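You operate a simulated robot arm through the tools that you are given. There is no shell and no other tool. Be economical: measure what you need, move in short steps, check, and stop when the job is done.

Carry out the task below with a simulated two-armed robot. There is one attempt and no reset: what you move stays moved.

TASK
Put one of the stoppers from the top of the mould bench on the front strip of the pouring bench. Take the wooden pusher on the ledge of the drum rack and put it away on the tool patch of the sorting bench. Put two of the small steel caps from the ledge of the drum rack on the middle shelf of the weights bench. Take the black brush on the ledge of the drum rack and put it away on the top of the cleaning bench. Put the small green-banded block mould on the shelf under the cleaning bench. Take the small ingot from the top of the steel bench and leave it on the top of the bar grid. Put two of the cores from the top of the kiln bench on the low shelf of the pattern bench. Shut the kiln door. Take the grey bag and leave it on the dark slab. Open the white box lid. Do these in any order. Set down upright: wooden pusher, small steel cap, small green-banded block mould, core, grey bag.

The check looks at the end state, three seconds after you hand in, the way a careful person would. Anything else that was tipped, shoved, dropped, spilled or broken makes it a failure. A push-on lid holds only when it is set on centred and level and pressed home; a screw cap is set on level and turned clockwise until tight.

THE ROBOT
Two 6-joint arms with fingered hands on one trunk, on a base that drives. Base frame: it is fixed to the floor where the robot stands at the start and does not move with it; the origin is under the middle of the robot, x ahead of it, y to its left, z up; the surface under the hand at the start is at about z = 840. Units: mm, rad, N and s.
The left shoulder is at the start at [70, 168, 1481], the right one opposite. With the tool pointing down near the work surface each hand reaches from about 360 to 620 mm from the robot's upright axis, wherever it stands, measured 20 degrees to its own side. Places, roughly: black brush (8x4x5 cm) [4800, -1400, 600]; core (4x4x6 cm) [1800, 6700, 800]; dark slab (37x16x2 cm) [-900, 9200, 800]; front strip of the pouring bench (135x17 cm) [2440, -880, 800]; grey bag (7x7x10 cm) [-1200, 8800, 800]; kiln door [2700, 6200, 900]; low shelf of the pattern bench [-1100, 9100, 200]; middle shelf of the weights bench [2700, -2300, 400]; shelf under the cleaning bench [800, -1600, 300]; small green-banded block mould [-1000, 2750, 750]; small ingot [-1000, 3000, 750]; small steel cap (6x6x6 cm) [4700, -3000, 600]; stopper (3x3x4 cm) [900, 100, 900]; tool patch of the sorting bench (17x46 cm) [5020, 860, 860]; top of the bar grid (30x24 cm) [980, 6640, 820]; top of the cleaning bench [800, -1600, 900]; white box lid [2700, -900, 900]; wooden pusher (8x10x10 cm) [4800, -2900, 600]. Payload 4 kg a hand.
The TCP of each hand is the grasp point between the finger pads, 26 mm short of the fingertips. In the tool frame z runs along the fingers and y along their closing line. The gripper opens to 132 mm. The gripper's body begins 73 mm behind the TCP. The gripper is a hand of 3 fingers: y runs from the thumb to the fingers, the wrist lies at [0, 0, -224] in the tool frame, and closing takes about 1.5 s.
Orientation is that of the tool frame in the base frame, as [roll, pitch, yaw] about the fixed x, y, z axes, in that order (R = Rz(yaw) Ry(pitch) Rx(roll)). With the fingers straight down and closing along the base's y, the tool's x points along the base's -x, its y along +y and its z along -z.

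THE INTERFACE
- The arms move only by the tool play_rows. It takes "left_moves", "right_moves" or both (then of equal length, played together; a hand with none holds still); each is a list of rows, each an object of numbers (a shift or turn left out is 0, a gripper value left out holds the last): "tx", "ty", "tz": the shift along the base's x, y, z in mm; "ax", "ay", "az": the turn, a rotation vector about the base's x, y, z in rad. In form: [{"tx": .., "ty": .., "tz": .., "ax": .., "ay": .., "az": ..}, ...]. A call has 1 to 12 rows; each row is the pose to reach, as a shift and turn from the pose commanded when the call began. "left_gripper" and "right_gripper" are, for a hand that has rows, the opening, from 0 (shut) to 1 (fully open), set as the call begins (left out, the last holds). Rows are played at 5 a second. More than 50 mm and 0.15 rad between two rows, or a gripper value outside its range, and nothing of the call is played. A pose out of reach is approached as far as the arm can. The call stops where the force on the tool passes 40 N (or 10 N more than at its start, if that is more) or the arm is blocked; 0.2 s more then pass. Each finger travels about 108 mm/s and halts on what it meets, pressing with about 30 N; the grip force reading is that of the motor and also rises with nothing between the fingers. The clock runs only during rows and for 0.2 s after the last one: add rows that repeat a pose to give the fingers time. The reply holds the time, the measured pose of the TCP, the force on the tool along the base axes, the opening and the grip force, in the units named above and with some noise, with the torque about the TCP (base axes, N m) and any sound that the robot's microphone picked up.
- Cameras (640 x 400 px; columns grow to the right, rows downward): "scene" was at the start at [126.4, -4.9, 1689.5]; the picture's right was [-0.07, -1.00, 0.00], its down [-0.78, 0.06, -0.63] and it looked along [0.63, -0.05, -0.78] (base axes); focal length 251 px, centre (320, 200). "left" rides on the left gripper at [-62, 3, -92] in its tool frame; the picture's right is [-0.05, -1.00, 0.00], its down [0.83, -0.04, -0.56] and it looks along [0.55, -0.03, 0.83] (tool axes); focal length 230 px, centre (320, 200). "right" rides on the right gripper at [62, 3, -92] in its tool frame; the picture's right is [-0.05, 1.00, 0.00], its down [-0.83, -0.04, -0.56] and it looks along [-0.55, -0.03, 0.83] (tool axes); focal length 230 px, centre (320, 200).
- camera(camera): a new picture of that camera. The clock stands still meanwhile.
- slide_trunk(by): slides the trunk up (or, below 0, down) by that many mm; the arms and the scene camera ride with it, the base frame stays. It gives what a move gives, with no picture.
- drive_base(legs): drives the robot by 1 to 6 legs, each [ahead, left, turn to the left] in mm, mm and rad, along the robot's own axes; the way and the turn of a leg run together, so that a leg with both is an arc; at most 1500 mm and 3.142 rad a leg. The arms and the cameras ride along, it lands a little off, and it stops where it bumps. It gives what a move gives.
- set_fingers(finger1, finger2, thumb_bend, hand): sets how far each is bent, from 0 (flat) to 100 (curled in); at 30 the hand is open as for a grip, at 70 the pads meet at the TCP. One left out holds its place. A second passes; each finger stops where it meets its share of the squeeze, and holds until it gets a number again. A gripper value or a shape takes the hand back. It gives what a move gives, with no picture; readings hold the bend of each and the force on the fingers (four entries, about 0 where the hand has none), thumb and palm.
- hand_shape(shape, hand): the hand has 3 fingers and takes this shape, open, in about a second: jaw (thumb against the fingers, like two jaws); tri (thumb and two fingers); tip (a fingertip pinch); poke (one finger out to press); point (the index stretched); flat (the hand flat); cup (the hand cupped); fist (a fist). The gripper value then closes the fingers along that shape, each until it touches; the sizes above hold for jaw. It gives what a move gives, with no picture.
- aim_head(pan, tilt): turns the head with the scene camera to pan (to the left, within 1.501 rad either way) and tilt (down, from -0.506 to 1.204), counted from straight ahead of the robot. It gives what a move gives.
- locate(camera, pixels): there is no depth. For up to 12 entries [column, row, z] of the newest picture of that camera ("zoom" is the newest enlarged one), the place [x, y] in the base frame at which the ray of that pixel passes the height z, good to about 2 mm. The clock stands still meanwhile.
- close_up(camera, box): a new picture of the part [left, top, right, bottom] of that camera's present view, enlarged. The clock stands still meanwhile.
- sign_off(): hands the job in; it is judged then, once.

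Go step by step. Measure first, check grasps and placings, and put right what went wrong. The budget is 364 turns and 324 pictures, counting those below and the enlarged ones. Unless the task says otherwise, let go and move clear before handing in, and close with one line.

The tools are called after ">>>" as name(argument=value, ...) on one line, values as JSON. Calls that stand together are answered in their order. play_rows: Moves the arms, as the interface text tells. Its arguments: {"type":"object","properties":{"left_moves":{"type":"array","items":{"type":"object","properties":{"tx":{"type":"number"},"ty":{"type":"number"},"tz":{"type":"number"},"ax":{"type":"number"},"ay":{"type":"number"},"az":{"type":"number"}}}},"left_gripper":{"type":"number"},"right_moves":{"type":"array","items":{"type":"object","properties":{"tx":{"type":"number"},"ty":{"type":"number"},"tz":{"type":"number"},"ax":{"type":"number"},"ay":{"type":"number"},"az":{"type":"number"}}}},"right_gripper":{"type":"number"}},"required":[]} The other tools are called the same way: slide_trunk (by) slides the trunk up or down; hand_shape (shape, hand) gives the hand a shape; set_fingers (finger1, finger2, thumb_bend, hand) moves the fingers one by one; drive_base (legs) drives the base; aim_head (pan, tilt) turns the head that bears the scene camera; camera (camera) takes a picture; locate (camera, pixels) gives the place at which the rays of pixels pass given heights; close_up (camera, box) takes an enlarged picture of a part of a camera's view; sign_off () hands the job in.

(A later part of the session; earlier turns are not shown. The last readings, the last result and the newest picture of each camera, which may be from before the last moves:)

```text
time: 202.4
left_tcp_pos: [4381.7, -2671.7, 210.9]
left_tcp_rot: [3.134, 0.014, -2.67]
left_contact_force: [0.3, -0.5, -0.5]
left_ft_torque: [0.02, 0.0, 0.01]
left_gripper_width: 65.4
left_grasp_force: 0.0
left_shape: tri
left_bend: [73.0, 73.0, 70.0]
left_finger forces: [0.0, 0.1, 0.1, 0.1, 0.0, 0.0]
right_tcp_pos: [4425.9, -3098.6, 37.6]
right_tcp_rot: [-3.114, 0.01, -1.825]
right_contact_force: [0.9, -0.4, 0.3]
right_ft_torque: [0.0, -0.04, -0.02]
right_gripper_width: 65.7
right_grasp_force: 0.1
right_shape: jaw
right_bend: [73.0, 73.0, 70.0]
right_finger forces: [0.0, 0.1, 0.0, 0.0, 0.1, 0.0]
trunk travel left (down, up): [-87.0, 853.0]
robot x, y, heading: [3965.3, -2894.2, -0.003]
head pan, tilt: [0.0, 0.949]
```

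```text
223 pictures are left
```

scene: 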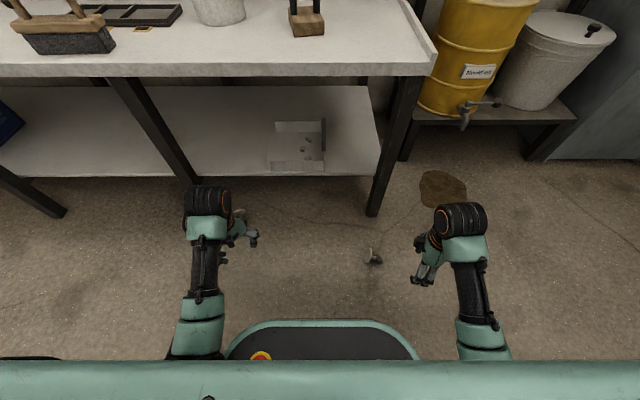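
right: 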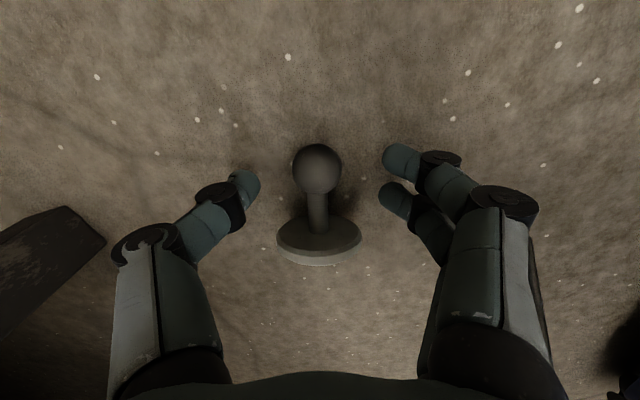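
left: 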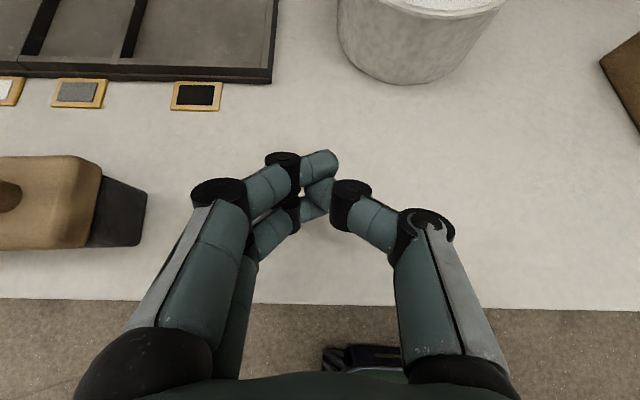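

>>> play_rows(right_moves=[{"tx": -1, "ty": -4, "tz": -4}, {"tx": -1, "ty": -4, "tz": -8}])

>>> play_rows(right_moves=[{}, {}, {}, {}, {}, {}], right_gripper=0.03)

>>> camera(camera="right")

```text
time: 203.0
left_tcp_pos: [4380.3, -2672.1, 211.4]
left_tcp_rot: [3.139, 0.013, -2.671]
left_contact_force: [0.5, 0.0, -1.5]
left_ft_torque: [-0.03, -0.03, 0.03]
left_gripper_width: 65.4
left_grasp_force: 0.0
left_shape: tri
left_bend: [73.0, 73.0, 70.0]
left_finger forces: [0.0, 0.1, 0.1, 0.0, 0.0, 0.0]
right_tcp_pos: [4428.6, -3101.3, 32.6]
right_tcp_rot: [-3.108, 0.015, -1.823]
right_contact_force: [0.5, -0.8, -0.7]
right_ft_torque: [0.02, 0.01, 0.0]
right_gripper_width: 65.4
right_grasp_force: 0.1
right_shape: jaw
right_bend: [73.0, 73.0, 70.0]
right_finger forces: [0.0, 0.0, 0.0, 0.0, 0.0, 0.1]
trunk travel left (down, up): [-87.0, 853.0]
robot x, y, heading: [3965.0, -2891.8, -0.006]
head pan, tilt: [0.0, 0.949]
```

```text
time: 204.4
left_tcp_pos: [4381.3, -2671.2, 210.6]
left_tcp_rot: [-3.141, 0.014, -2.672]
left_contact_force: [-0.3, 0.4, 0.3]
left_ft_torque: [-0.01, 0.0, 0.04]
left_gripper_width: 65.6
left_grasp_force: 0.1
left_shape: tri
left_bend: [73.0, 73.0, 70.0]
left_finger forces: [0.0, 0.0, 0.0, 0.1, 0.1, 0.1]
right_tcp_pos: [4429.9, -3102.1, 32.8]
right_tcp_rot: [-3.104, 0.013, -1.824]
right_contact_force: [-0.4, -0.3, -0.4]
right_ft_torque: [-0.01, 0.0, 0.02]
right_gripper_width: 17.6
right_grasp_force: 30.3
right_shape: jaw
right_bend: [73.0, 72.0, 70.0]
right_finger forces: [14.4, 11.4, 0.0, 0.0, 25.6, 0.1]
trunk travel left (down, up): [-87.0, 853.0]
robot x, y, heading: [3966.2, -2896.4, -0.006]
head pan, tilt: [0.0, 0.949]
```

```text
222 pictures are left
```

right: 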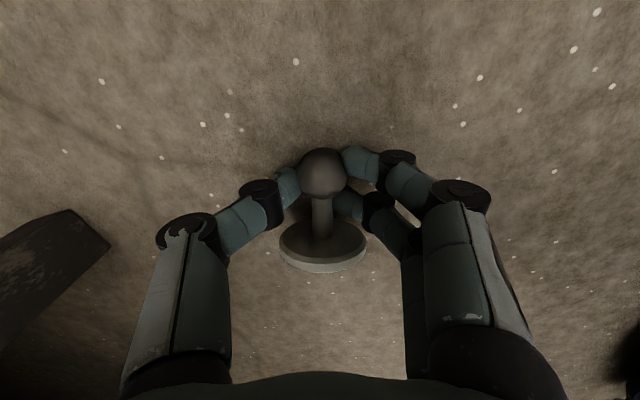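

Firm grip on cap A's ball (14/11/26 N) right at the tips. Now swing the ball up over its disc rim to stand the cap on the floor, leaning the hand along.

>>> play_rows(right_moves=[{"tx": 1.2, "ty": 4.6, "tz": 9, "ax": -0.05, "ay": 0.012}, {"tx": 2.5, "ty": 9.6, "tz": 17, "ax": -0.097, "ay": 0.025}, {"tx": 4.3, "ty": 16.5, "tz": 24, "ax": -0.145, "ay": 0.037}, {"tx": 6.2, "ty": 24, "tz": 29.6, "ax": -0.194, "ay": 0.05}, {"tx": 8.4, "ty": 33, "tz": 34, "ax": -0.24, "ay": 0.062}, {"tx": 10.7, "ty": 41.6, "tz": 36.7, "ax": -0.29, "ay": 0.075}, {"tx": 13, "ty": 51, "tz": 38, "ax": -0.34, "ay": 0.087}, {"tx": 15.7, "ty": 60.9, "tz": 38, "ax": -0.388, "ay": 0.1}])

>>> camera(camera="right")

```text
time: 206.2
left_tcp_pos: [4380.9, -2672.4, 209.3]
left_tcp_rot: [3.133, 0.011, -2.669]
left_contact_force: [0.2, -0.2, -0.5]
left_ft_torque: [0.01, 0.01, 0.03]
left_gripper_width: 65.9
left_grasp_force: 0.0
left_shape: tri
left_bend: [73.0, 73.0, 70.0]
left_finger forces: [0.0, 0.0, 0.0, 0.0, 0.0, 0.0]
right_tcp_pos: [4434.4, -3146.7, 53.9]
right_tcp_rot: [-3.092, -0.518, -1.883]
right_contact_force: [0.5, -0.7, -0.5]
right_ft_torque: [-0.02, -0.02, -0.02]
right_gripper_width: 17.5
right_grasp_force: 30.2
right_shape: jaw
right_bend: [73.0, 72.0, 70.0]
right_finger forces: [15.1, 13.2, 0.0, 0.1, 25.8, 0.0]
trunk travel left (down, up): [-87.0, 853.0]
robot x, y, heading: [3966.7, -2897.8, -0.006]
head pan, tilt: [0.0, 0.949]
stopped in row 8 (right hand): the arm was blocked; the commanded pose is now the measured one
```

```text
221 pictures are left
```

right: 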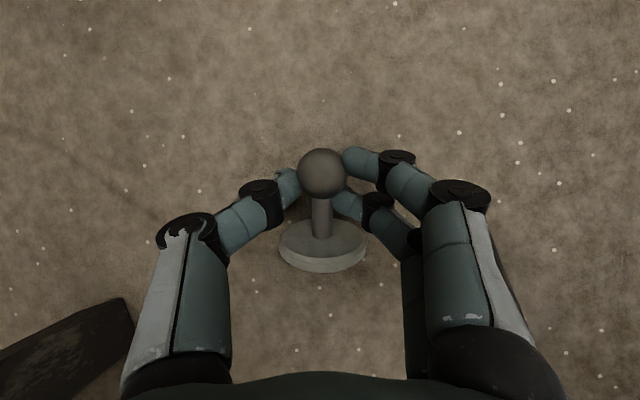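

The arm hit its inner limit, but the cap is held rigidly. Better: lift it and rotate the wrist so the disc ends up below. First lift and undo the lean.

>>> play_rows(right_moves=[{"tz": 40, "ty": -10, "ax": 0.12, "ay": -0.04}, {"tz": 80, "ty": -20, "ax": 0.25, "ay": -0.08}, {"tz": 120, "ty": -30, "ax": 0.37, "ay": -0.12}, {"tz": 160, "ty": -30, "ax": 0.49, "ay": -0.159}, {"tz": 200, "ty": -30, "ax": 0.49, "ay": -0.159}])

>>> play_rows(right_moves=[{"az": 0.14}, {"az": 0.28}, {"az": 0.42}, {"az": 0.56}, {"az": 0.7}, {"az": 0.84}, {"az": 0.98}, {"az": 1.12}, {"az": 1.26}, {"az": 1.4}, {"az": 1.54}, {"az": 1.68}])

>>> camera(camera="right")

```text
time: 207.4
left_tcp_pos: [4382.8, -2672.1, 208.2]
left_tcp_rot: [3.133, 0.012, -2.669]
left_contact_force: [0.1, 0.4, 0.5]
left_ft_torque: [0.04, 0.0, 0.04]
left_gripper_width: 65.4
left_grasp_force: 0.0
left_shape: tri
left_bend: [73.0, 73.0, 70.0]
left_finger forces: [0.1, 0.0, 0.1, 0.0, 0.0, 0.0]
right_tcp_pos: [4436.3, -3177.3, 236.5]
right_tcp_rot: [-3.09, 0.001, -1.881]
right_contact_force: [0.6, -0.9, -1.0]
right_ft_torque: [-0.04, 0.03, -0.01]
right_gripper_width: 17.6
right_grasp_force: 30.6
right_shape: jaw
right_bend: [73.0, 72.0, 70.0]
right_finger forces: [15.0, 13.8, 0.0, 0.0, 25.4, 0.1]
right hand out of reach, approached as far as the arm can: row 5
trunk travel left (down, up): [-87.0, 853.0]
robot x, y, heading: [3965.3, -2896.7, -0.008]
head pan, tilt: [0.0, 0.949]
```

```text
time: 210.0
left_tcp_pos: [4383.0, -2670.9, 208.4]
left_tcp_rot: [3.134, 0.01, -2.672]
left_contact_force: [0.3, -0.3, -0.3]
left_ft_torque: [-0.01, 0.01, -0.03]
left_gripper_width: 65.3
left_grasp_force: 0.1
left_shape: tri
left_bend: [73.0, 73.0, 70.0]
left_finger forces: [0.0, 0.1, 0.0, 0.0, 0.1, 0.0]
right_tcp_pos: [4339.7, -3224.2, 229.4]
right_tcp_rot: [-3.085, -0.042, -0.211]
right_contact_force: [0.2, 0.2, -1.2]
right_ft_torque: [-0.05, -0.03, 0.02]
right_gripper_width: 16.7
right_grasp_force: 30.1
right_shape: jaw
right_bend: [73.0, 72.0, 70.0]
right_finger forces: [15.1, 12.7, 0.0, 0.0, 25.0, 0.0]
right hand out of reach, approached as far as the arm can: row 2, 3, 4, 5, 6, 7, 8, 9, 10, 11, 12
trunk travel left (down, up): [-87.0, 853.0]
robot x, y, heading: [3964.4, -2895.0, 0.0]
head pan, tilt: [0.0, 0.949]
```

```text
220 pictures are left
```

right: 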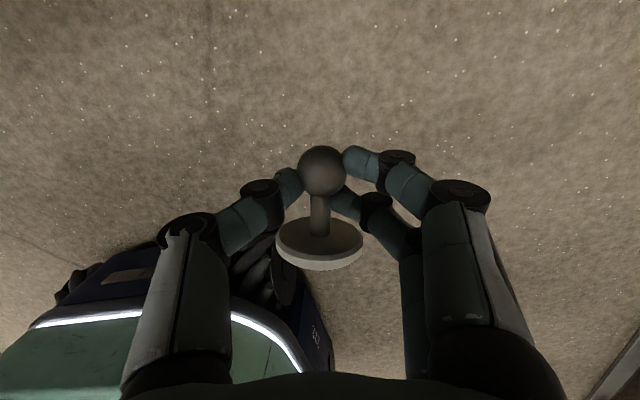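

The wrist reached yaw ≈−0.2 and the cap stays firm. Now, with A held, I prepare the left hand (yaw about −π) to take cap B the same way.

>>> play_rows(left_moves=[{"az": -0.14}, {"az": -0.28}, {"az": -0.42}, {"az": -0.56}, {"az": -0.7}, {"az": -0.84}, {"az": -0.98}, {"az": -1.12}, {"az": -1.26}, {"az": -1.4}, {"az": -1.54}, {"az": -1.68}])

>>> play_rows(left_moves=[{"az": -0.14}, {"az": -0.28}, {"az": -0.42}, {"az": -0.56}, {"az": -0.7}, {"az": -0.84}, {"az": -0.98}, {"az": -1.12}, {"az": -1.26}, {"az": -1.4}, {"az": -1.46}])

>>> drive_base(legs=[[130, 90, 0]])

>>> camera(camera="left")

>>> camera(camera="scene")

```text
time: 212.6
left_tcp_pos: [4381.9, -2672.6, 209.9]
left_tcp_rot: [3.135, 0.012, 1.928]
left_contact_force: [0.3, 0.1, 0.1]
left_ft_torque: [-0.02, 0.01, 0.01]
left_gripper_width: 65.5
left_grasp_force: 0.3
left_shape: tri
left_bend: [73.0, 73.0, 70.0]
left_finger forces: [0.1, 0.1, 0.0, 0.1, 0.0, 0.0]
right_tcp_pos: [4339.6, -3223.1, 229.5]
right_tcp_rot: [-3.085, -0.045, -0.212]
right_contact_force: [-0.3, 0.2, -1.2]
right_ft_torque: [-0.01, -0.03, -0.02]
right_gripper_width: 16.7
right_grasp_force: 29.4
right_shape: jaw
right_bend: [73.0, 72.0, 70.0]
right_finger forces: [15.0, 12.7, 0.0, 0.0, 25.1, 0.1]
trunk travel left (down, up): [-87.0, 853.0]
robot x, y, heading: [3967.5, -2893.9, -0.004]
head pan, tilt: [0.0, 0.949]
```

```text
time: 215.0
left_tcp_pos: [4382.6, -2672.5, 205.5]
left_tcp_rot: [3.135, 0.009, 0.47]
left_contact_force: [0.0, 0.1, 0.3]
left_ft_torque: [-0.01, 0.0, 0.0]
left_gripper_width: 65.3
left_grasp_force: 0.0
left_shape: tri
left_bend: [73.0, 73.0, 70.0]
left_finger forces: [0.1, 0.1, 0.0, 0.0, 0.0, 0.0]
left hand out of reach, approached as far as the arm can: row 8, 9, 10, 11
right_tcp_pos: [4340.4, -3222.8, 229.3]
right_tcp_rot: [-3.086, -0.045, -0.211]
right_contact_force: [0.6, 0.4, -1.1]
right_ft_torque: [0.01, -0.04, 0.01]
right_gripper_width: 16.8
right_grasp_force: 29.9
right_shape: jaw
right_bend: [73.0, 72.0, 70.0]
right_finger forces: [15.0, 12.7, 0.0, 0.0, 25.1, 0.0]
trunk travel left (down, up): [-87.0, 853.0]
robot x, y, heading: [3965.5, -2894.2, -0.005]
head pan, tilt: [0.0, 0.949]
```

```text
time: 216.4
left_tcp_pos: [4516.5, -2588.3, 206.1]
left_tcp_rot: [3.133, 0.009, 0.469]
left_contact_force: [0.0, 0.2, -0.9]
left_ft_torque: [0.0, 0.0, -0.01]
left_gripper_width: 65.4
left_grasp_force: 0.1
left_shape: tri
left_bend: [73.0, 73.0, 70.0]
left_finger forces: [0.0, 0.0, 0.0, 0.1, 0.0, 0.0]
right_tcp_pos: [4471.7, -3138.8, 229.3]
right_tcp_rot: [-3.086, -0.045, -0.213]
right_contact_force: [-0.7, 0.2, -0.3]
right_ft_torque: [0.02, 0.0, -0.01]
right_gripper_width: 16.7
right_grasp_force: 29.6
right_shape: jaw
right_bend: [73.0, 72.0, 70.0]
right_finger forces: [15.0, 12.6, 0.0, 0.0, 25.1, 0.0]
trunk travel left (down, up): [-87.0, 853.0]
robot x, y, heading: [4099.4, -2809.8, -0.007]
head pan, tilt: [0.0, 0.949]
```

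```text
219 pictures are left
```

left: 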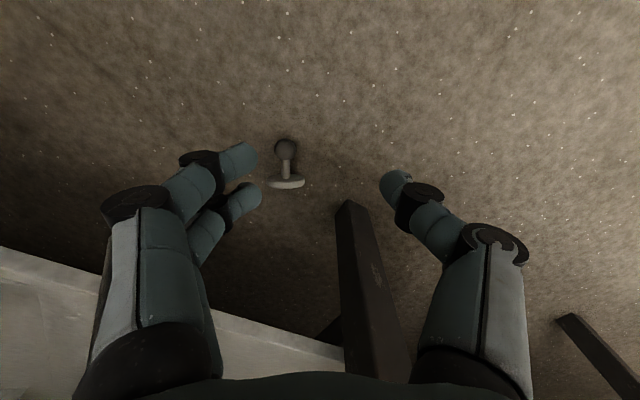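

```text
218 pictures are left
```

scene: 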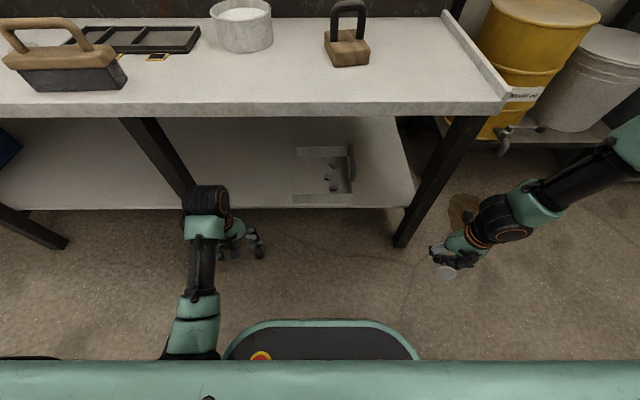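

>>> locate(camera="left", pixels=[[285, 149, 12.5], [285, 182, 24], [345, 205, 0], [340, 345, 200]])

```text
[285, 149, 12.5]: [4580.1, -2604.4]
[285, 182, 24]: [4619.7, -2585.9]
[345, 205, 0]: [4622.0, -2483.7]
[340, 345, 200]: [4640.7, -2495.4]
```

>>> play_rows(left_moves=[{"tx": 30, "ty": -8, "tz": -30}, {"tx": 63, "ty": -16, "tz": -60}, {"tx": 63, "ty": -16, "tz": -105}, {"tx": 63, "ty": -16, "tz": -145}, {"tx": 63, "ty": -16, "tz": -168}, {"tx": 63, "ty": -16, "tz": -170}])

>>> camera(camera="left")

```text
time: 217.8
left_tcp_pos: [4579.6, -2602.9, 36.7]
left_tcp_rot: [3.135, 0.009, 0.469]
left_contact_force: [-0.1, 0.0, 0.0]
left_ft_torque: [0.0, -0.01, -0.03]
left_gripper_width: 65.4
left_grasp_force: 0.3
left_shape: tri
left_bend: [73.0, 73.0, 70.0]
left_finger forces: [0.1, 0.1, 0.1, 0.1, 0.1, 0.0]
right_tcp_pos: [4473.8, -3139.1, 229.0]
right_tcp_rot: [-3.087, -0.046, -0.215]
right_contact_force: [0.4, 0.1, -0.7]
right_ft_torque: [-0.01, -0.02, 0.04]
right_gripper_width: 16.7
right_grasp_force: 29.7
right_shape: jaw
right_bend: [73.0, 72.0, 70.0]
right_finger forces: [15.1, 12.5, 0.1, 0.1, 25.0, 0.0]
trunk travel left (down, up): [-87.0, 853.0]
robot x, y, heading: [4097.3, -2813.8, -0.006]
head pan, tilt: [0.0, 0.949]
```

```text
217 pictures are left
```

left: 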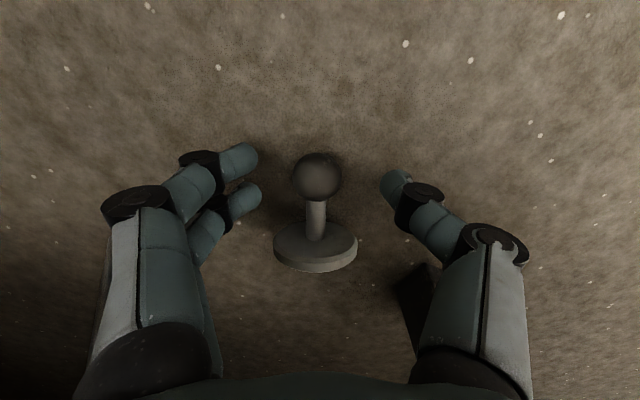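

Ball B at (317,177) is right at the tips. Lower 4 mm and close.

>>> play_rows(left_moves=[{"tz": -4}, {"tz": -4}, {"tz": -4}, {"tz": -4}, {"tz": -4}, {"tz": -4}, {"tz": -4}], left_gripper=0.03)

>>> play_rows(left_moves=[{"tz": 30}, {"tz": 70}, {"tz": 110}, {"tz": 150}, {"tz": 170}])

>>> camera(camera="left")

```text
time: 219.4
left_tcp_pos: [4579.6, -2602.7, 32.7]
left_tcp_rot: [3.133, 0.01, 0.469]
left_contact_force: [0.7, -0.2, 0.4]
left_ft_torque: [-0.02, -0.01, -0.02]
left_gripper_width: 19.1
left_grasp_force: 29.7
left_shape: tri
left_bend: [73.0, 73.0, 70.0]
left_finger forces: [13.5, 14.0, 0.0, 0.0, 26.8, 0.0]
right_tcp_pos: [4472.9, -3139.9, 229.5]
right_tcp_rot: [-3.084, -0.045, -0.215]
right_contact_force: [-0.6, 0.2, -1.4]
right_ft_torque: [-0.01, -0.04, 0.0]
right_gripper_width: 17.0
right_grasp_force: 30.2
right_shape: jaw
right_bend: [73.0, 72.0, 70.0]
right_finger forces: [15.1, 12.6, 0.0, 0.0, 24.9, 0.0]
trunk travel left (down, up): [-87.0, 853.0]
robot x, y, heading: [4099.6, -2807.3, -0.006]
head pan, tilt: [0.0, 0.949]
```

```text
time: 220.6
left_tcp_pos: [4579.2, -2604.6, 202.1]
left_tcp_rot: [3.133, 0.007, 0.47]
left_contact_force: [-0.1, -0.1, -0.5]
left_ft_torque: [0.0, 0.03, 0.01]
left_gripper_width: 18.9
left_grasp_force: 30.7
left_shape: tri
left_bend: [73.0, 73.0, 70.0]
left_finger forces: [14.3, 14.1, 0.0, 0.0, 26.5, 0.0]
right_tcp_pos: [4472.7, -3139.5, 229.3]
right_tcp_rot: [-3.086, -0.046, -0.215]
right_contact_force: [1.1, -0.6, -1.2]
right_ft_torque: [-0.01, -0.03, 0.02]
right_gripper_width: 16.9
right_grasp_force: 30.2
right_shape: jaw
right_bend: [73.0, 72.0, 70.0]
right_finger forces: [15.0, 12.6, 0.1, 0.1, 24.9, 0.0]
trunk travel left (down, up): [-87.0, 853.0]
robot x, y, heading: [4102.7, -2811.5, -0.001]
head pan, tilt: [0.0, 0.949]
```

```text
216 pictures are left
```

left: 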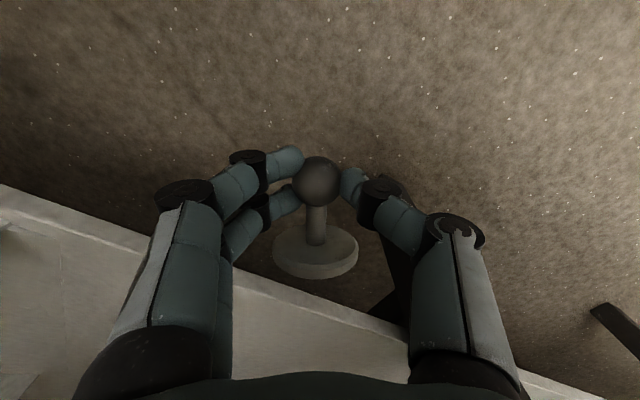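

Both caps firmly held. Back off, raise the trunk, turn to face the weights bench from the aisle side.

>>> drive_base(legs=[[-550, 0, 0]])

>>> slide_trunk(by=300)

>>> play_rows(left_moves=[{"az": 0.14}, {"az": 0.28}, {"az": 0.42}, {"az": 0.56}, {"az": 0.7}, {"az": 0.84}, {"az": 0.98}, {"az": 1.12}, {"az": 1.26}, {"az": 1.4}, {"az": 1.54}, {"az": 1.68}])

>>> play_rows(left_moves=[{"az": 0.14}, {"az": 0.28}, {"az": 0.42}, {"az": 0.56}, {"az": 0.7}, {"az": 0.84}, {"az": 0.98}], right_moves=[{"az": 0.1}, {"az": 0.2}, {"az": 0.2}, {"az": 0.2}, {"az": 0.2}, {"az": 0.2}, {"az": 0.2}])

>>> drive_base(legs=[[0, 0, 1.571], [0, 0, 1.571]])

>>> aim_head(pan=0.0, tilt=0.4)

>>> camera(camera="scene")

```text
time: 223.7
left_tcp_pos: [4039.1, -2601.2, 201.9]
left_tcp_rot: [3.133, 0.01, 0.463]
left_contact_force: [-0.1, 1.1, -0.3]
left_ft_torque: [-0.03, 0.04, -0.06]
left_gripper_width: 18.8
left_grasp_force: 29.9
left_shape: tri
left_bend: [73.0, 73.0, 70.0]
left_finger forces: [14.3, 14.2, 0.0, 0.1, 26.5, 0.0]
right_tcp_pos: [3930.9, -3136.9, 229.7]
right_tcp_rot: [-3.083, -0.046, -0.217]
right_contact_force: [-1.2, 0.0, -1.4]
right_ft_torque: [-0.01, -0.02, 0.03]
right_gripper_width: 16.8
right_grasp_force: 29.6
right_shape: jaw
right_bend: [73.0, 72.0, 70.0]
right_finger forces: [15.1, 12.7, 0.0, 0.0, 25.0, 0.0]
trunk travel left (down, up): [-87.0, 853.0]
robot x, y, heading: [3556.8, -2802.9, -0.011]
head pan, tilt: [0.0, 0.949]
```

```text
time: 226.7
left_tcp_pos: [4038.9, -2601.0, 501.7]
left_tcp_rot: [3.133, 0.009, 0.464]
left_contact_force: [-0.6, 0.2, -2.0]
left_ft_torque: [-0.01, 0.01, -0.03]
left_gripper_width: 18.7
left_grasp_force: 29.3
left_shape: tri
left_bend: [73.0, 73.0, 70.0]
left_finger forces: [14.4, 14.2, 0.0, 0.0, 26.5, 0.0]
right_tcp_pos: [3930.6, -3136.3, 529.9]
right_tcp_rot: [-3.086, -0.044, -0.218]
right_contact_force: [-0.2, 0.5, -1.1]
right_ft_torque: [0.02, -0.03, 0.01]
right_gripper_width: 16.9
right_grasp_force: 30.2
right_shape: jaw
right_bend: [73.0, 72.0, 70.0]
right_finger forces: [15.1, 12.7, 0.0, 0.0, 25.1, 0.0]
trunk travel left (down, up): [-387.0, 553.0]
robot x, y, heading: [3557.7, -2800.2, -0.016]
head pan, tilt: [0.0, 0.949]
```

```text
time: 229.3
left_tcp_pos: [4038.1, -2602.1, 502.2]
left_tcp_rot: [3.133, 0.008, 2.148]
left_contact_force: [0.4, 0.5, -1.2]
left_ft_torque: [-0.02, 0.03, -0.01]
left_gripper_width: 18.6
left_grasp_force: 29.9
left_shape: tri
left_bend: [73.0, 73.0, 70.0]
left_finger forces: [14.4, 14.4, 0.1, 0.0, 26.5, 0.1]
right_tcp_pos: [3930.0, -3136.3, 529.7]
right_tcp_rot: [-3.086, -0.044, -0.217]
right_contact_force: [0.3, 0.6, -1.4]
right_ft_torque: [0.01, -0.02, -0.02]
right_gripper_width: 16.8
right_grasp_force: 30.3
right_shape: jaw
right_bend: [73.0, 72.0, 70.0]
right_finger forces: [15.0, 12.7, 0.0, 0.0, 25.0, 0.0]
trunk travel left (down, up): [-387.0, 553.0]
robot x, y, heading: [3559.6, -2809.8, -0.014]
head pan, tilt: [0.0, 0.949]
```

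```text
time: 230.9
left_tcp_pos: [4037.8, -2600.6, 501.1]
left_tcp_rot: [3.133, 0.008, 3.128]
left_contact_force: [0.1, -0.1, -0.9]
left_ft_torque: [0.0, -0.02, -0.02]
left_gripper_width: 18.9
left_grasp_force: 29.7
left_shape: tri
left_bend: [73.0, 73.0, 70.0]
left_finger forces: [14.5, 14.5, 0.1, 0.0, 26.5, 0.0]
right_tcp_pos: [3918.5, -3131.4, 519.5]
right_tcp_rot: [-3.083, -0.054, -0.021]
right_contact_force: [0.0, 0.2, -1.3]
right_ft_torque: [-0.05, -0.04, 0.0]
right_gripper_width: 16.7
right_grasp_force: 29.6
right_shape: jaw
right_bend: [73.0, 72.0, 70.0]
right_finger forces: [15.2, 12.7, 0.0, 0.1, 25.0, 0.1]
right hand out of reach, approached as far as the arm can: row 1, 2, 3, 4, 5, 6, 7
trunk travel left (down, up): [-387.0, 553.0]
robot x, y, heading: [3557.5, -2801.8, -0.011]
head pan, tilt: [0.0, 0.949]
```

```text
time: 238.2
left_tcp_pos: [3041.3, -2869.4, 504.9]
left_tcp_rot: [-3.119, 0.026, -0.285]
left_contact_force: [0.7, 6.0, -3.6]
left_ft_torque: [-0.09, -0.01, -0.08]
left_gripper_width: 16.8
left_grasp_force: 29.7
left_shape: tri
left_bend: [72.0, 73.0, 70.0]
left_finger forces: [24.1, 15.6, 0.1, 0.0, 28.5, 0.0]
right_tcp_pos: [3291.4, -2399.6, 519.1]
right_tcp_rot: [-3.083, -0.053, 2.868]
right_contact_force: [0.5, 0.8, -1.9]
right_ft_torque: [-0.01, 0.0, 0.01]
right_gripper_width: 16.4
right_grasp_force: 30.2
right_shape: jaw
right_bend: [73.0, 72.0, 70.0]
right_finger forces: [14.0, 12.4, 0.1, 0.0, 24.1, 0.1]
trunk travel left (down, up): [-387.0, 553.0]
robot x, y, heading: [3560.1, -2803.8, 2.875]
head pan, tilt: [0.0, 0.949]
stopped in leg 2: the force on the tool passed its limit at 63 N (the readings are from after the stop); the commanded pose is now the measured one
```

```text
time: 239.1
left_tcp_pos: [3040.9, -2869.4, 504.7]
left_tcp_rot: [-3.121, 0.025, -0.286]
left_contact_force: [1.9, 12.1, -3.8]
left_ft_torque: [-0.19, -0.01, -0.2]
left_gripper_width: 16.9
left_grasp_force: 29.8
left_shape: tri
left_bend: [72.0, 73.0, 70.0]
left_finger forces: [30.4, 15.2, 0.0, 0.0, 29.3, 0.1]
right_tcp_pos: [3293.0, -2398.3, 518.7]
right_tcp_rot: [-3.085, -0.053, 2.867]
right_contact_force: [-0.3, 0.7, -0.8]
right_ft_torque: [0.01, 0.02, 0.0]
right_gripper_width: 16.3
right_grasp_force: 30.0
right_shape: jaw
right_bend: [73.0, 72.0, 70.0]
right_finger forces: [14.1, 12.2, 0.1, 0.0, 24.1, 0.0]
trunk travel left (down, up): [-387.0, 553.0]
robot x, y, heading: [3556.2, -2805.8, 2.882]
head pan, tilt: [0.0, 0.4]
```

```text
215 pictures are left
```

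scene: 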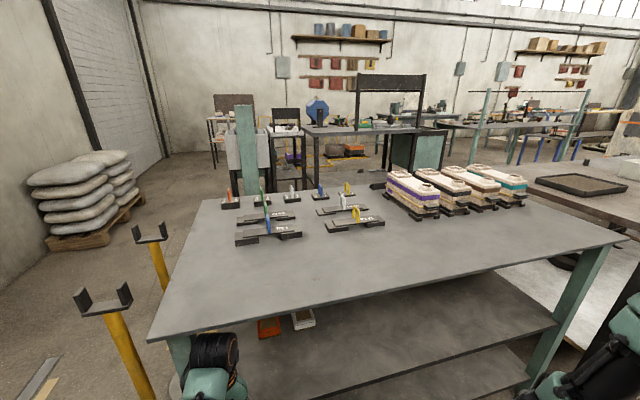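

The left hand brushed the bench leg during the turn. Back off a little, finish the turn and check the left cap.

>>> drive_base(legs=[[-200, 0, 0], [0, 0, 0.26]])

>>> camera(camera="left")

>>> camera(camera="right")

>>> aim_head(pan=0.0, tilt=0.7)

>>> camera(camera="scene")

```text
time: 241.6
left_tcp_pos: [3271.4, -3051.3, 505.7]
left_tcp_rot: [-3.123, 0.027, -0.033]
left_contact_force: [0.5, 0.7, -0.7]
left_ft_torque: [-0.03, 0.02, 0.0]
left_gripper_width: 17.2
left_grasp_force: 29.9
left_shape: tri
left_bend: [72.0, 73.0, 70.0]
left_finger forces: [16.8, 16.3, 0.0, 0.0, 27.5, 0.0]
right_tcp_pos: [3397.2, -2531.8, 519.3]
right_tcp_rot: [-3.083, -0.054, 3.122]
right_contact_force: [0.1, 0.6, -0.7]
right_ft_torque: [0.0, 0.01, 0.02]
right_gripper_width: 16.5
right_grasp_force: 30.2
right_shape: jaw
right_bend: [73.0, 72.0, 70.0]
right_finger forces: [14.0, 12.4, 0.1, 0.0, 23.9, 0.0]
trunk travel left (down, up): [-387.0, 553.0]
robot x, y, heading: [3757.2, -2857.7, 3.124]
head pan, tilt: [0.0, 0.4]
```

```text
214 pictures are left
```

left: 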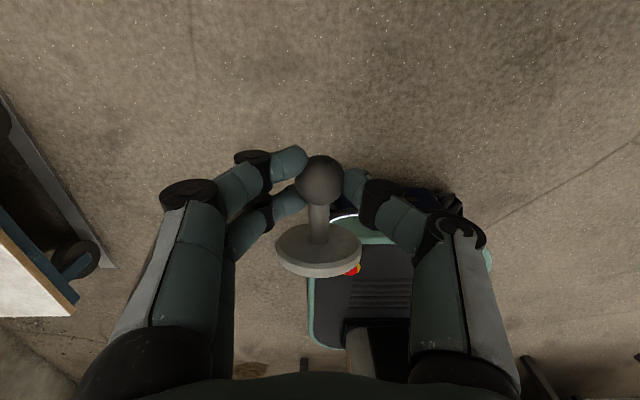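

```text
213 pictures are left
```

right: 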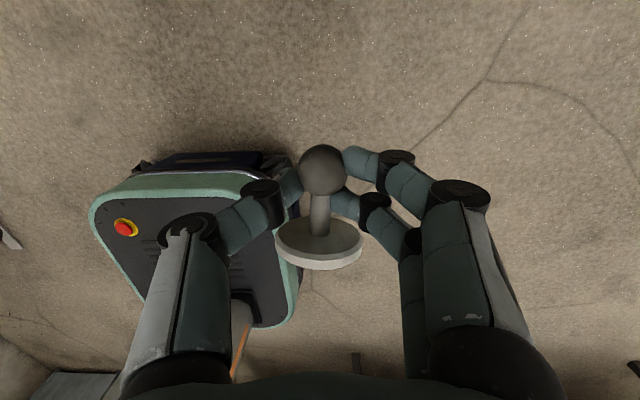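

```text
time: 242.4
left_tcp_pos: [3271.0, -3052.0, 505.7]
left_tcp_rot: [-3.121, 0.027, -0.033]
left_contact_force: [-0.2, -1.1, -1.6]
left_ft_torque: [0.0, 0.02, 0.01]
left_gripper_width: 17.4
left_grasp_force: 30.0
left_shape: tri
left_bend: [72.0, 73.0, 70.0]
left_finger forces: [16.8, 16.4, 0.0, 0.1, 27.4, 0.0]
right_tcp_pos: [3396.3, -2532.0, 519.6]
right_tcp_rot: [-3.084, -0.055, 3.118]
right_contact_force: [-0.1, -0.1, -0.7]
right_ft_torque: [-0.04, 0.02, 0.02]
right_gripper_width: 16.4
right_grasp_force: 30.9
right_shape: jaw
right_bend: [73.0, 72.0, 70.0]
right_finger forces: [14.0, 12.4, 0.0, 0.1, 23.9, 0.0]
trunk travel left (down, up): [-387.0, 553.0]
robot x, y, heading: [3755.1, -2858.0, 3.127]
head pan, tilt: [0.0, 0.7]
```

```text
212 pictures are left
```

scene: 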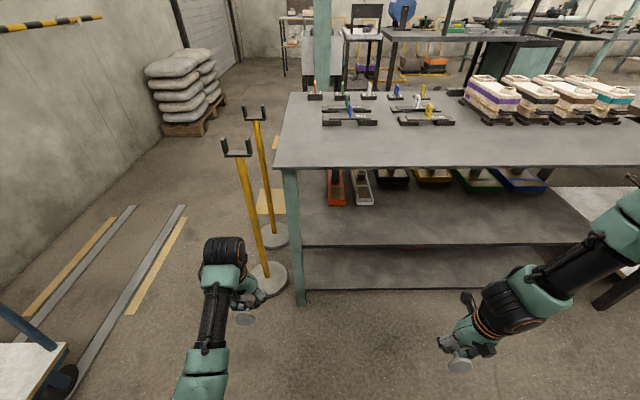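

>>> locate(camera="scene", pixels=[[298, 304, 0], [303, 247, 300], [303, 247, 400], [303, 247, 450], [303, 290, 100], [303, 290, 150], [276, 166, 850], [276, 166, 880], [420, 246, 400], [420, 205, 400], [560, 240, 400]])

>>> close_up(camera="scene", box=[270, 150, 600, 310])

```text
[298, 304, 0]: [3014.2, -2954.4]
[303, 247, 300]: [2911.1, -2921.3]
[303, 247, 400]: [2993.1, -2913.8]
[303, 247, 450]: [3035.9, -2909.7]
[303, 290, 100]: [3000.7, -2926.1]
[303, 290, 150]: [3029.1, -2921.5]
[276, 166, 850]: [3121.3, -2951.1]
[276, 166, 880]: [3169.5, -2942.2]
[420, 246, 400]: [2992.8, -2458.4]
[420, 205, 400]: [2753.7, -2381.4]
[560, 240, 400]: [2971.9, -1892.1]
```

```text
1.94 times, centred on (435, 230) of scene
```

zoom: 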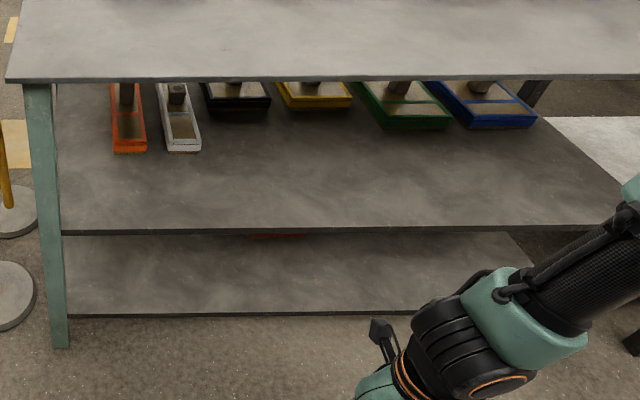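

Middle shelf near edge is x≈3000, z≈405, with its near half empty. Pitch both hands to horizontal so the discs hang below.

>>> play_rows(left_moves=[{"ay": 0.14}, {"ay": 0.28}, {"ay": 0.42}, {"ay": 0.56}, {"ay": 0.7}, {"ay": 0.84}, {"ay": 0.98}, {"ay": 1.12}, {"ay": 1.26}, {"ay": 1.4}, {"ay": 1.5}, {"ay": 1.6}])

>>> play_rows(right_moves=[{"tx": -15, "ay": 0.14}, {"tx": -30, "ay": 0.28}, {"tx": -45, "ay": 0.42}, {"tx": -60, "ay": 0.56}, {"tx": -75, "ay": 0.7}, {"tx": -90, "ay": 0.84}, {"tx": -105, "ay": 0.98}, {"tx": -110, "ay": 1.12}, {"tx": -110, "ay": 1.26}, {"tx": -110, "ay": 1.4}, {"tx": -110, "ay": 1.5}, {"tx": -110, "ay": 1.6}])

>>> camera(camera="left")

>>> camera(camera="right")

>>> camera(camera="scene")

```text
time: 245.0
left_tcp_pos: [3270.9, -3043.2, 507.2]
left_tcp_rot: [3.05, 1.347, -0.152]
left_contact_force: [0.8, 0.3, -0.6]
left_ft_torque: [0.0, 0.0, 0.01]
left_gripper_width: 17.2
left_grasp_force: 30.7
left_shape: tri
left_bend: [72.0, 73.0, 70.0]
left_finger forces: [16.7, 16.0, 0.0, 0.0, 27.1, 0.0]
left hand out of reach, approached as far as the arm can: row 10, 11, 12
right_tcp_pos: [3397.8, -2532.7, 520.0]
right_tcp_rot: [-3.084, -0.056, 3.121]
right_contact_force: [0.2, 0.2, -1.4]
right_ft_torque: [0.03, 0.02, 0.01]
right_gripper_width: 16.2
right_grasp_force: 29.7
right_shape: jaw
right_bend: [73.0, 72.0, 70.0]
right_finger forces: [14.0, 12.2, 0.0, 0.0, 23.9, 0.1]
trunk travel left (down, up): [-387.0, 553.0]
robot x, y, heading: [3755.6, -2857.9, 3.128]
head pan, tilt: [0.0, 0.7]
```

```text
time: 247.6
left_tcp_pos: [3272.1, -3043.3, 509.1]
left_tcp_rot: [3.049, 1.35, -0.152]
left_contact_force: [0.8, -0.8, -1.6]
left_ft_torque: [0.0, 0.02, -0.06]
left_gripper_width: 17.3
left_grasp_force: 30.2
left_shape: tri
left_bend: [72.0, 73.0, 70.0]
left_finger forces: [16.7, 16.2, 0.0, 0.0, 27.0, 0.0]
right_tcp_pos: [3302.9, -2562.5, 748.3]
right_tcp_rot: [0.223, -1.49, -0.091]
right_contact_force: [0.9, 1.4, 0.6]
right_ft_torque: [0.0, -0.1, 0.07]
right_gripper_width: 16.1
right_grasp_force: 29.8
right_shape: jaw
right_bend: [73.0, 72.0, 70.0]
right_finger forces: [14.2, 13.7, 0.1, 0.0, 25.0, 0.0]
right hand out of reach, approached as far as the arm can: row 4, 5, 6, 7, 8, 9, 10, 11, 12
trunk travel left (down, up): [-387.0, 553.0]
robot x, y, heading: [3754.3, -2862.5, 3.125]
head pan, tilt: [0.0, 0.7]
```

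```text
210 pictures are left
```

left: 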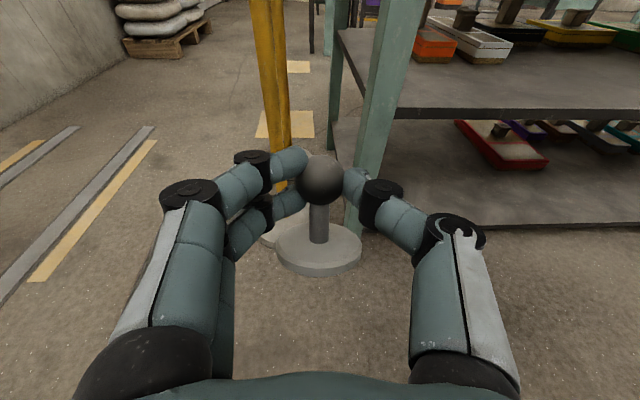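

```text
209 pictures are left
```

right: 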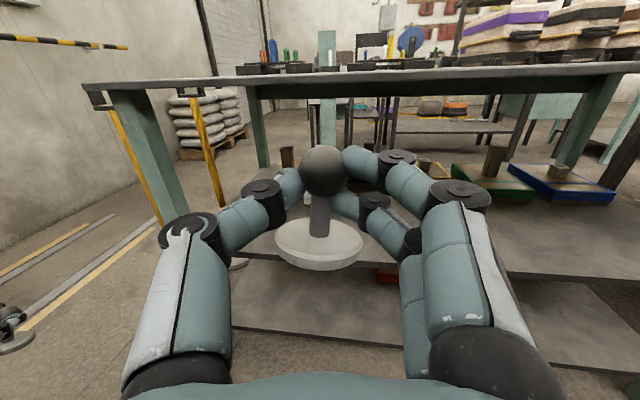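

```text
208 pictures are left
```

scene: 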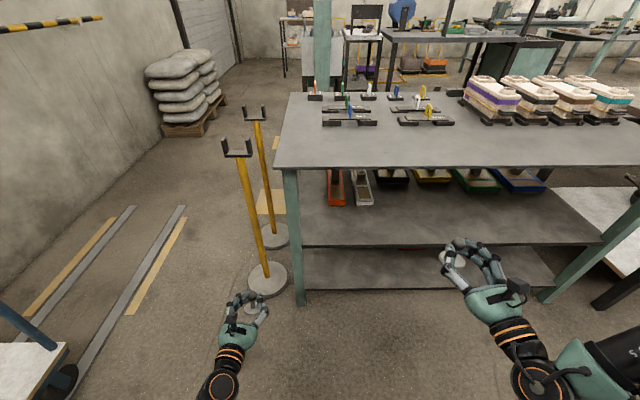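

Both caps now hang upright. Lower the trunk so the right cap (TCP z 748) comes to shelf height; then raise the left hand so it stays clear.

>>> slide_trunk(by=-265)

>>> play_rows(left_moves=[{"tz": 45}, {"tz": 90}, {"tz": 135}, {"tz": 180}, {"tz": 225}, {"tz": 270}])

>>> drive_base(legs=[[330, 0, 0.016]])

>>> camera(camera="right")

>>> camera(camera="scene")

```text
time: 250.3
left_tcp_pos: [3271.2, -3042.8, 242.8]
left_tcp_rot: [3.048, 1.348, -0.154]
left_contact_force: [-0.1, -0.5, -1.0]
left_ft_torque: [0.02, -0.01, 0.0]
left_gripper_width: 17.2
left_grasp_force: 30.2
left_shape: tri
left_bend: [72.0, 73.0, 70.0]
left_finger forces: [16.7, 16.1, 0.0, 0.0, 27.0, 0.1]
right_tcp_pos: [3308.4, -2540.7, 480.7]
right_tcp_rot: [-0.198, -1.485, 0.255]
right_contact_force: [0.2, -0.2, -2.4]
right_ft_torque: [0.02, -0.03, 0.02]
right_gripper_width: 16.2
right_grasp_force: 29.9
right_shape: jaw
right_bend: [73.0, 72.0, 70.0]
right_finger forces: [14.3, 13.6, 0.0, 0.0, 25.0, 0.1]
trunk travel left (down, up): [-122.0, 818.0]
robot x, y, heading: [3753.0, -2858.1, 3.13]
head pan, tilt: [0.0, 0.7]
```

```text
time: 251.5
left_tcp_pos: [3277.2, -3055.6, 439.4]
left_tcp_rot: [2.481, 1.252, -0.778]
left_contact_force: [0.5, -0.5, -0.5]
left_ft_torque: [0.02, -0.05, -0.02]
left_gripper_width: 17.0
left_grasp_force: 30.0
left_shape: tri
left_bend: [72.0, 73.0, 70.0]
left_finger forces: [16.6, 15.6, 0.0, 0.0, 26.9, 0.0]
right_tcp_pos: [3308.1, -2539.7, 480.9]
right_tcp_rot: [-0.199, -1.485, 0.257]
right_contact_force: [-0.4, 0.8, -1.8]
right_ft_torque: [-0.02, -0.02, 0.0]
right_gripper_width: 16.2
right_grasp_force: 30.2
right_shape: jaw
right_bend: [73.0, 72.0, 70.0]
right_finger forces: [14.2, 13.5, 0.0, 0.1, 25.1, 0.0]
trunk travel left (down, up): [-122.0, 818.0]
robot x, y, heading: [3755.0, -2859.1, 3.126]
head pan, tilt: [0.0, 0.7]
stopped in row 5 (left hand): the arm was blocked; the commanded pose is now the measured one
```

```text
time: 253.7
left_tcp_pos: [2950.1, -3060.3, 438.4]
left_tcp_rot: [2.48, 1.253, -0.765]
left_contact_force: [1.3, 0.4, -0.7]
left_ft_torque: [0.0, 0.02, 0.01]
left_gripper_width: 17.1
left_grasp_force: 30.1
left_shape: tri
left_bend: [72.0, 73.0, 70.0]
left_finger forces: [16.6, 15.5, 0.0, 0.1, 26.9, 0.0]
right_tcp_pos: [2974.6, -2544.8, 482.0]
right_tcp_rot: [-0.188, -1.483, 0.26]
right_contact_force: [-1.0, 0.7, 4.0]
right_ft_torque: [0.0, 0.04, -0.05]
right_gripper_width: 16.0
right_grasp_force: 29.6
right_shape: jaw
right_bend: [72.0, 73.0, 71.0]
right_finger forces: [18.7, 14.1, 0.1, 0.0, 22.5, 0.0]
trunk travel left (down, up): [-122.0, 818.0]
robot x, y, heading: [3427.2, -2856.9, -3.138]
head pan, tilt: [0.0, 0.7]
```

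```text
207 pictures are left
```

right: 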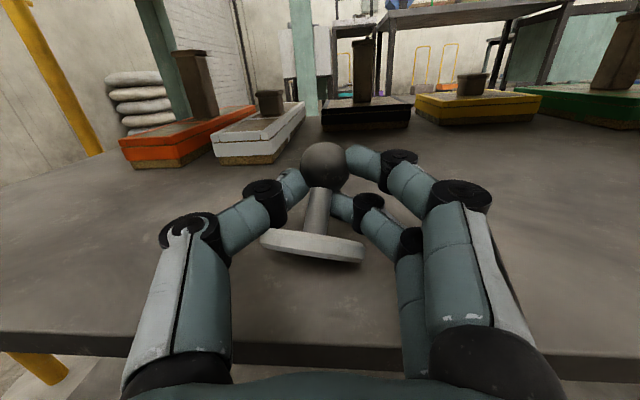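

```text
206 pictures are left
```

scene: 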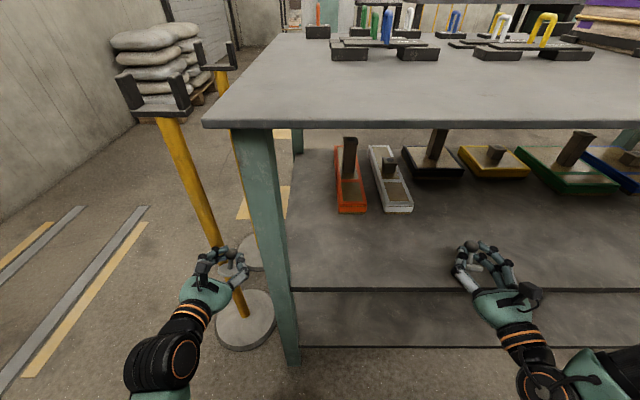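

The right cap already touches the shelf (+4 N) and tilts slightly. Check its place on the shelf before lowering/releasing.

>>> locate(camera="right", pixels=[[312, 245, 430], [312, 245, 420], [312, 345, 430], [312, 345, 415], [325, 165, 470]])

>>> close_up(camera="scene", box=[420, 220, 560, 320])

```text
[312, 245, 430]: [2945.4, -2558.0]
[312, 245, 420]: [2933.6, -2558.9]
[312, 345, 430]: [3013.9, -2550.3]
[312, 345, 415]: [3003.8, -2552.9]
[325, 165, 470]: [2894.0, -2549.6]
```

```text
4.00 times, centred on (490, 270) of scene
```

zoom: 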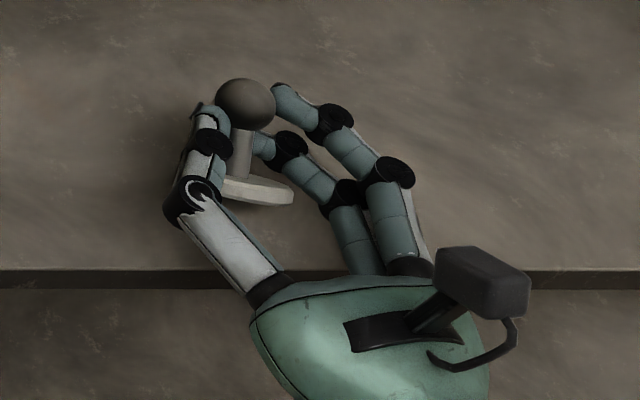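

>>> play_rows(right_moves=[{"tz": 8}, {"tz": 8, "tx": -15}, {"tz": 8, "tx": -30}, {"tz": 4, "tx": -30}, {"tz": 0, "tx": -30}, {"tz": -4, "tx": -30}, {"tz": -8, "tx": -30}, {"tz": -12, "tx": -30}])

>>> camera(camera="right")

```text
time: 255.5
left_tcp_pos: [2952.5, -3060.2, 440.5]
left_tcp_rot: [2.477, 1.254, -0.769]
left_contact_force: [0.6, 0.1, -1.7]
left_ft_torque: [-0.02, -0.01, -0.02]
left_gripper_width: 17.2
left_grasp_force: 30.3
left_shape: tri
left_bend: [72.0, 73.0, 70.0]
left_finger forces: [16.7, 15.6, 0.0, 0.0, 26.9, 0.0]
right_tcp_pos: [2944.2, -2545.8, 478.3]
right_tcp_rot: [-0.151, -1.472, 0.221]
right_contact_force: [-0.2, -2.1, 32.0]
right_ft_torque: [-0.2, 0.31, -0.12]
right_gripper_width: 15.5
right_grasp_force: 30.4
right_shape: jaw
right_bend: [72.0, 73.0, 72.0]
right_finger forces: [19.5, 6.1, 0.0, 0.0, 28.4, 0.0]
right hand out of reach, approached as far as the arm can: row 8
trunk travel left (down, up): [-122.0, 818.0]
robot x, y, heading: [3429.3, -2855.6, -3.141]
head pan, tilt: [0.0, 0.7]
```

```text
204 pictures are left
```

right: 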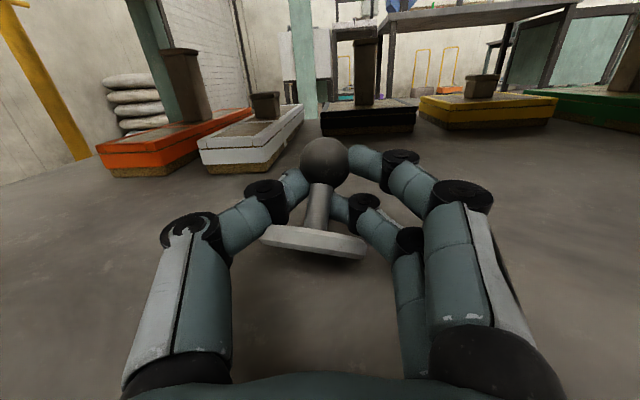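

Pressing 32 N has nearly flattened the disc. Relax 3 mm and open the fingers slowly.

>>> play_rows(right_moves=[{"tz": 3}, {"tz": 3}], right_gripper=0.2)

>>> play_rows(right_moves=[{}, {}, {}], right_gripper=0.5)

>>> camera(camera="right")

```text
time: 256.1
left_tcp_pos: [2950.8, -3060.7, 438.3]
left_tcp_rot: [2.479, 1.251, -0.765]
left_contact_force: [0.0, 0.7, -1.8]
left_ft_torque: [-0.02, -0.01, -0.01]
left_gripper_width: 17.1
left_grasp_force: 29.6
left_shape: tri
left_bend: [72.0, 73.0, 70.0]
left_finger forces: [16.5, 15.6, 0.0, 0.1, 27.0, 0.0]
right_tcp_pos: [2944.7, -2544.6, 475.2]
right_tcp_rot: [-0.199, -1.488, 0.269]
right_contact_force: [-0.4, 0.5, -0.7]
right_ft_torque: [-0.02, -0.01, 0.0]
right_gripper_width: 26.1
right_grasp_force: 0.0
right_shape: jaw
right_bend: [73.0, 73.0, 70.0]
right_finger forces: [0.1, 0.0, 0.1, 0.0, 0.0, 0.0]
trunk travel left (down, up): [-122.0, 818.0]
robot x, y, heading: [3430.3, -2854.6, -3.142]
head pan, tilt: [0.0, 0.7]
```

```text
time: 256.9
left_tcp_pos: [2951.2, -3060.7, 439.0]
left_tcp_rot: [2.479, 1.252, -0.764]
left_contact_force: [0.6, 0.8, -1.1]
left_ft_torque: [-0.02, -0.04, 0.0]
left_gripper_width: 17.3
left_grasp_force: 30.3
left_shape: tri
left_bend: [72.0, 73.0, 70.0]
left_finger forces: [16.6, 15.6, 0.0, 0.0, 26.9, 0.1]
right_tcp_pos: [2944.3, -2544.2, 476.9]
right_tcp_rot: [-0.192, -1.483, 0.263]
right_contact_force: [0.0, -0.2, -0.3]
right_ft_torque: [0.0, -0.01, -0.02]
right_gripper_width: 65.5
right_grasp_force: 0.1
right_shape: jaw
right_bend: [73.0, 73.0, 70.0]
right_finger forces: [0.1, 0.0, 0.0, 0.0, 0.1, 0.0]
trunk travel left (down, up): [-122.0, 818.0]
robot x, y, heading: [3426.3, -2853.2, -3.137]
head pan, tilt: [0.0, 0.7]
```

```text
203 pictures are left
```

right: 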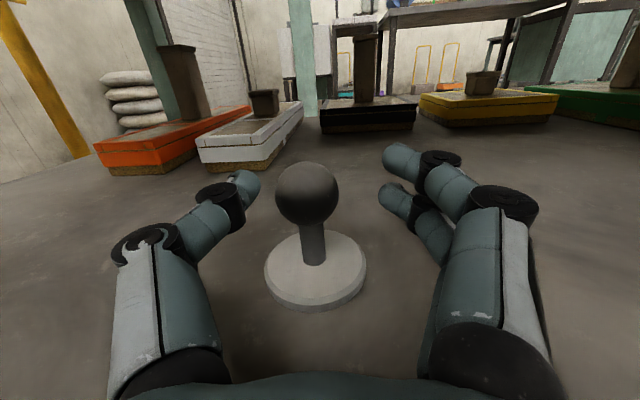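

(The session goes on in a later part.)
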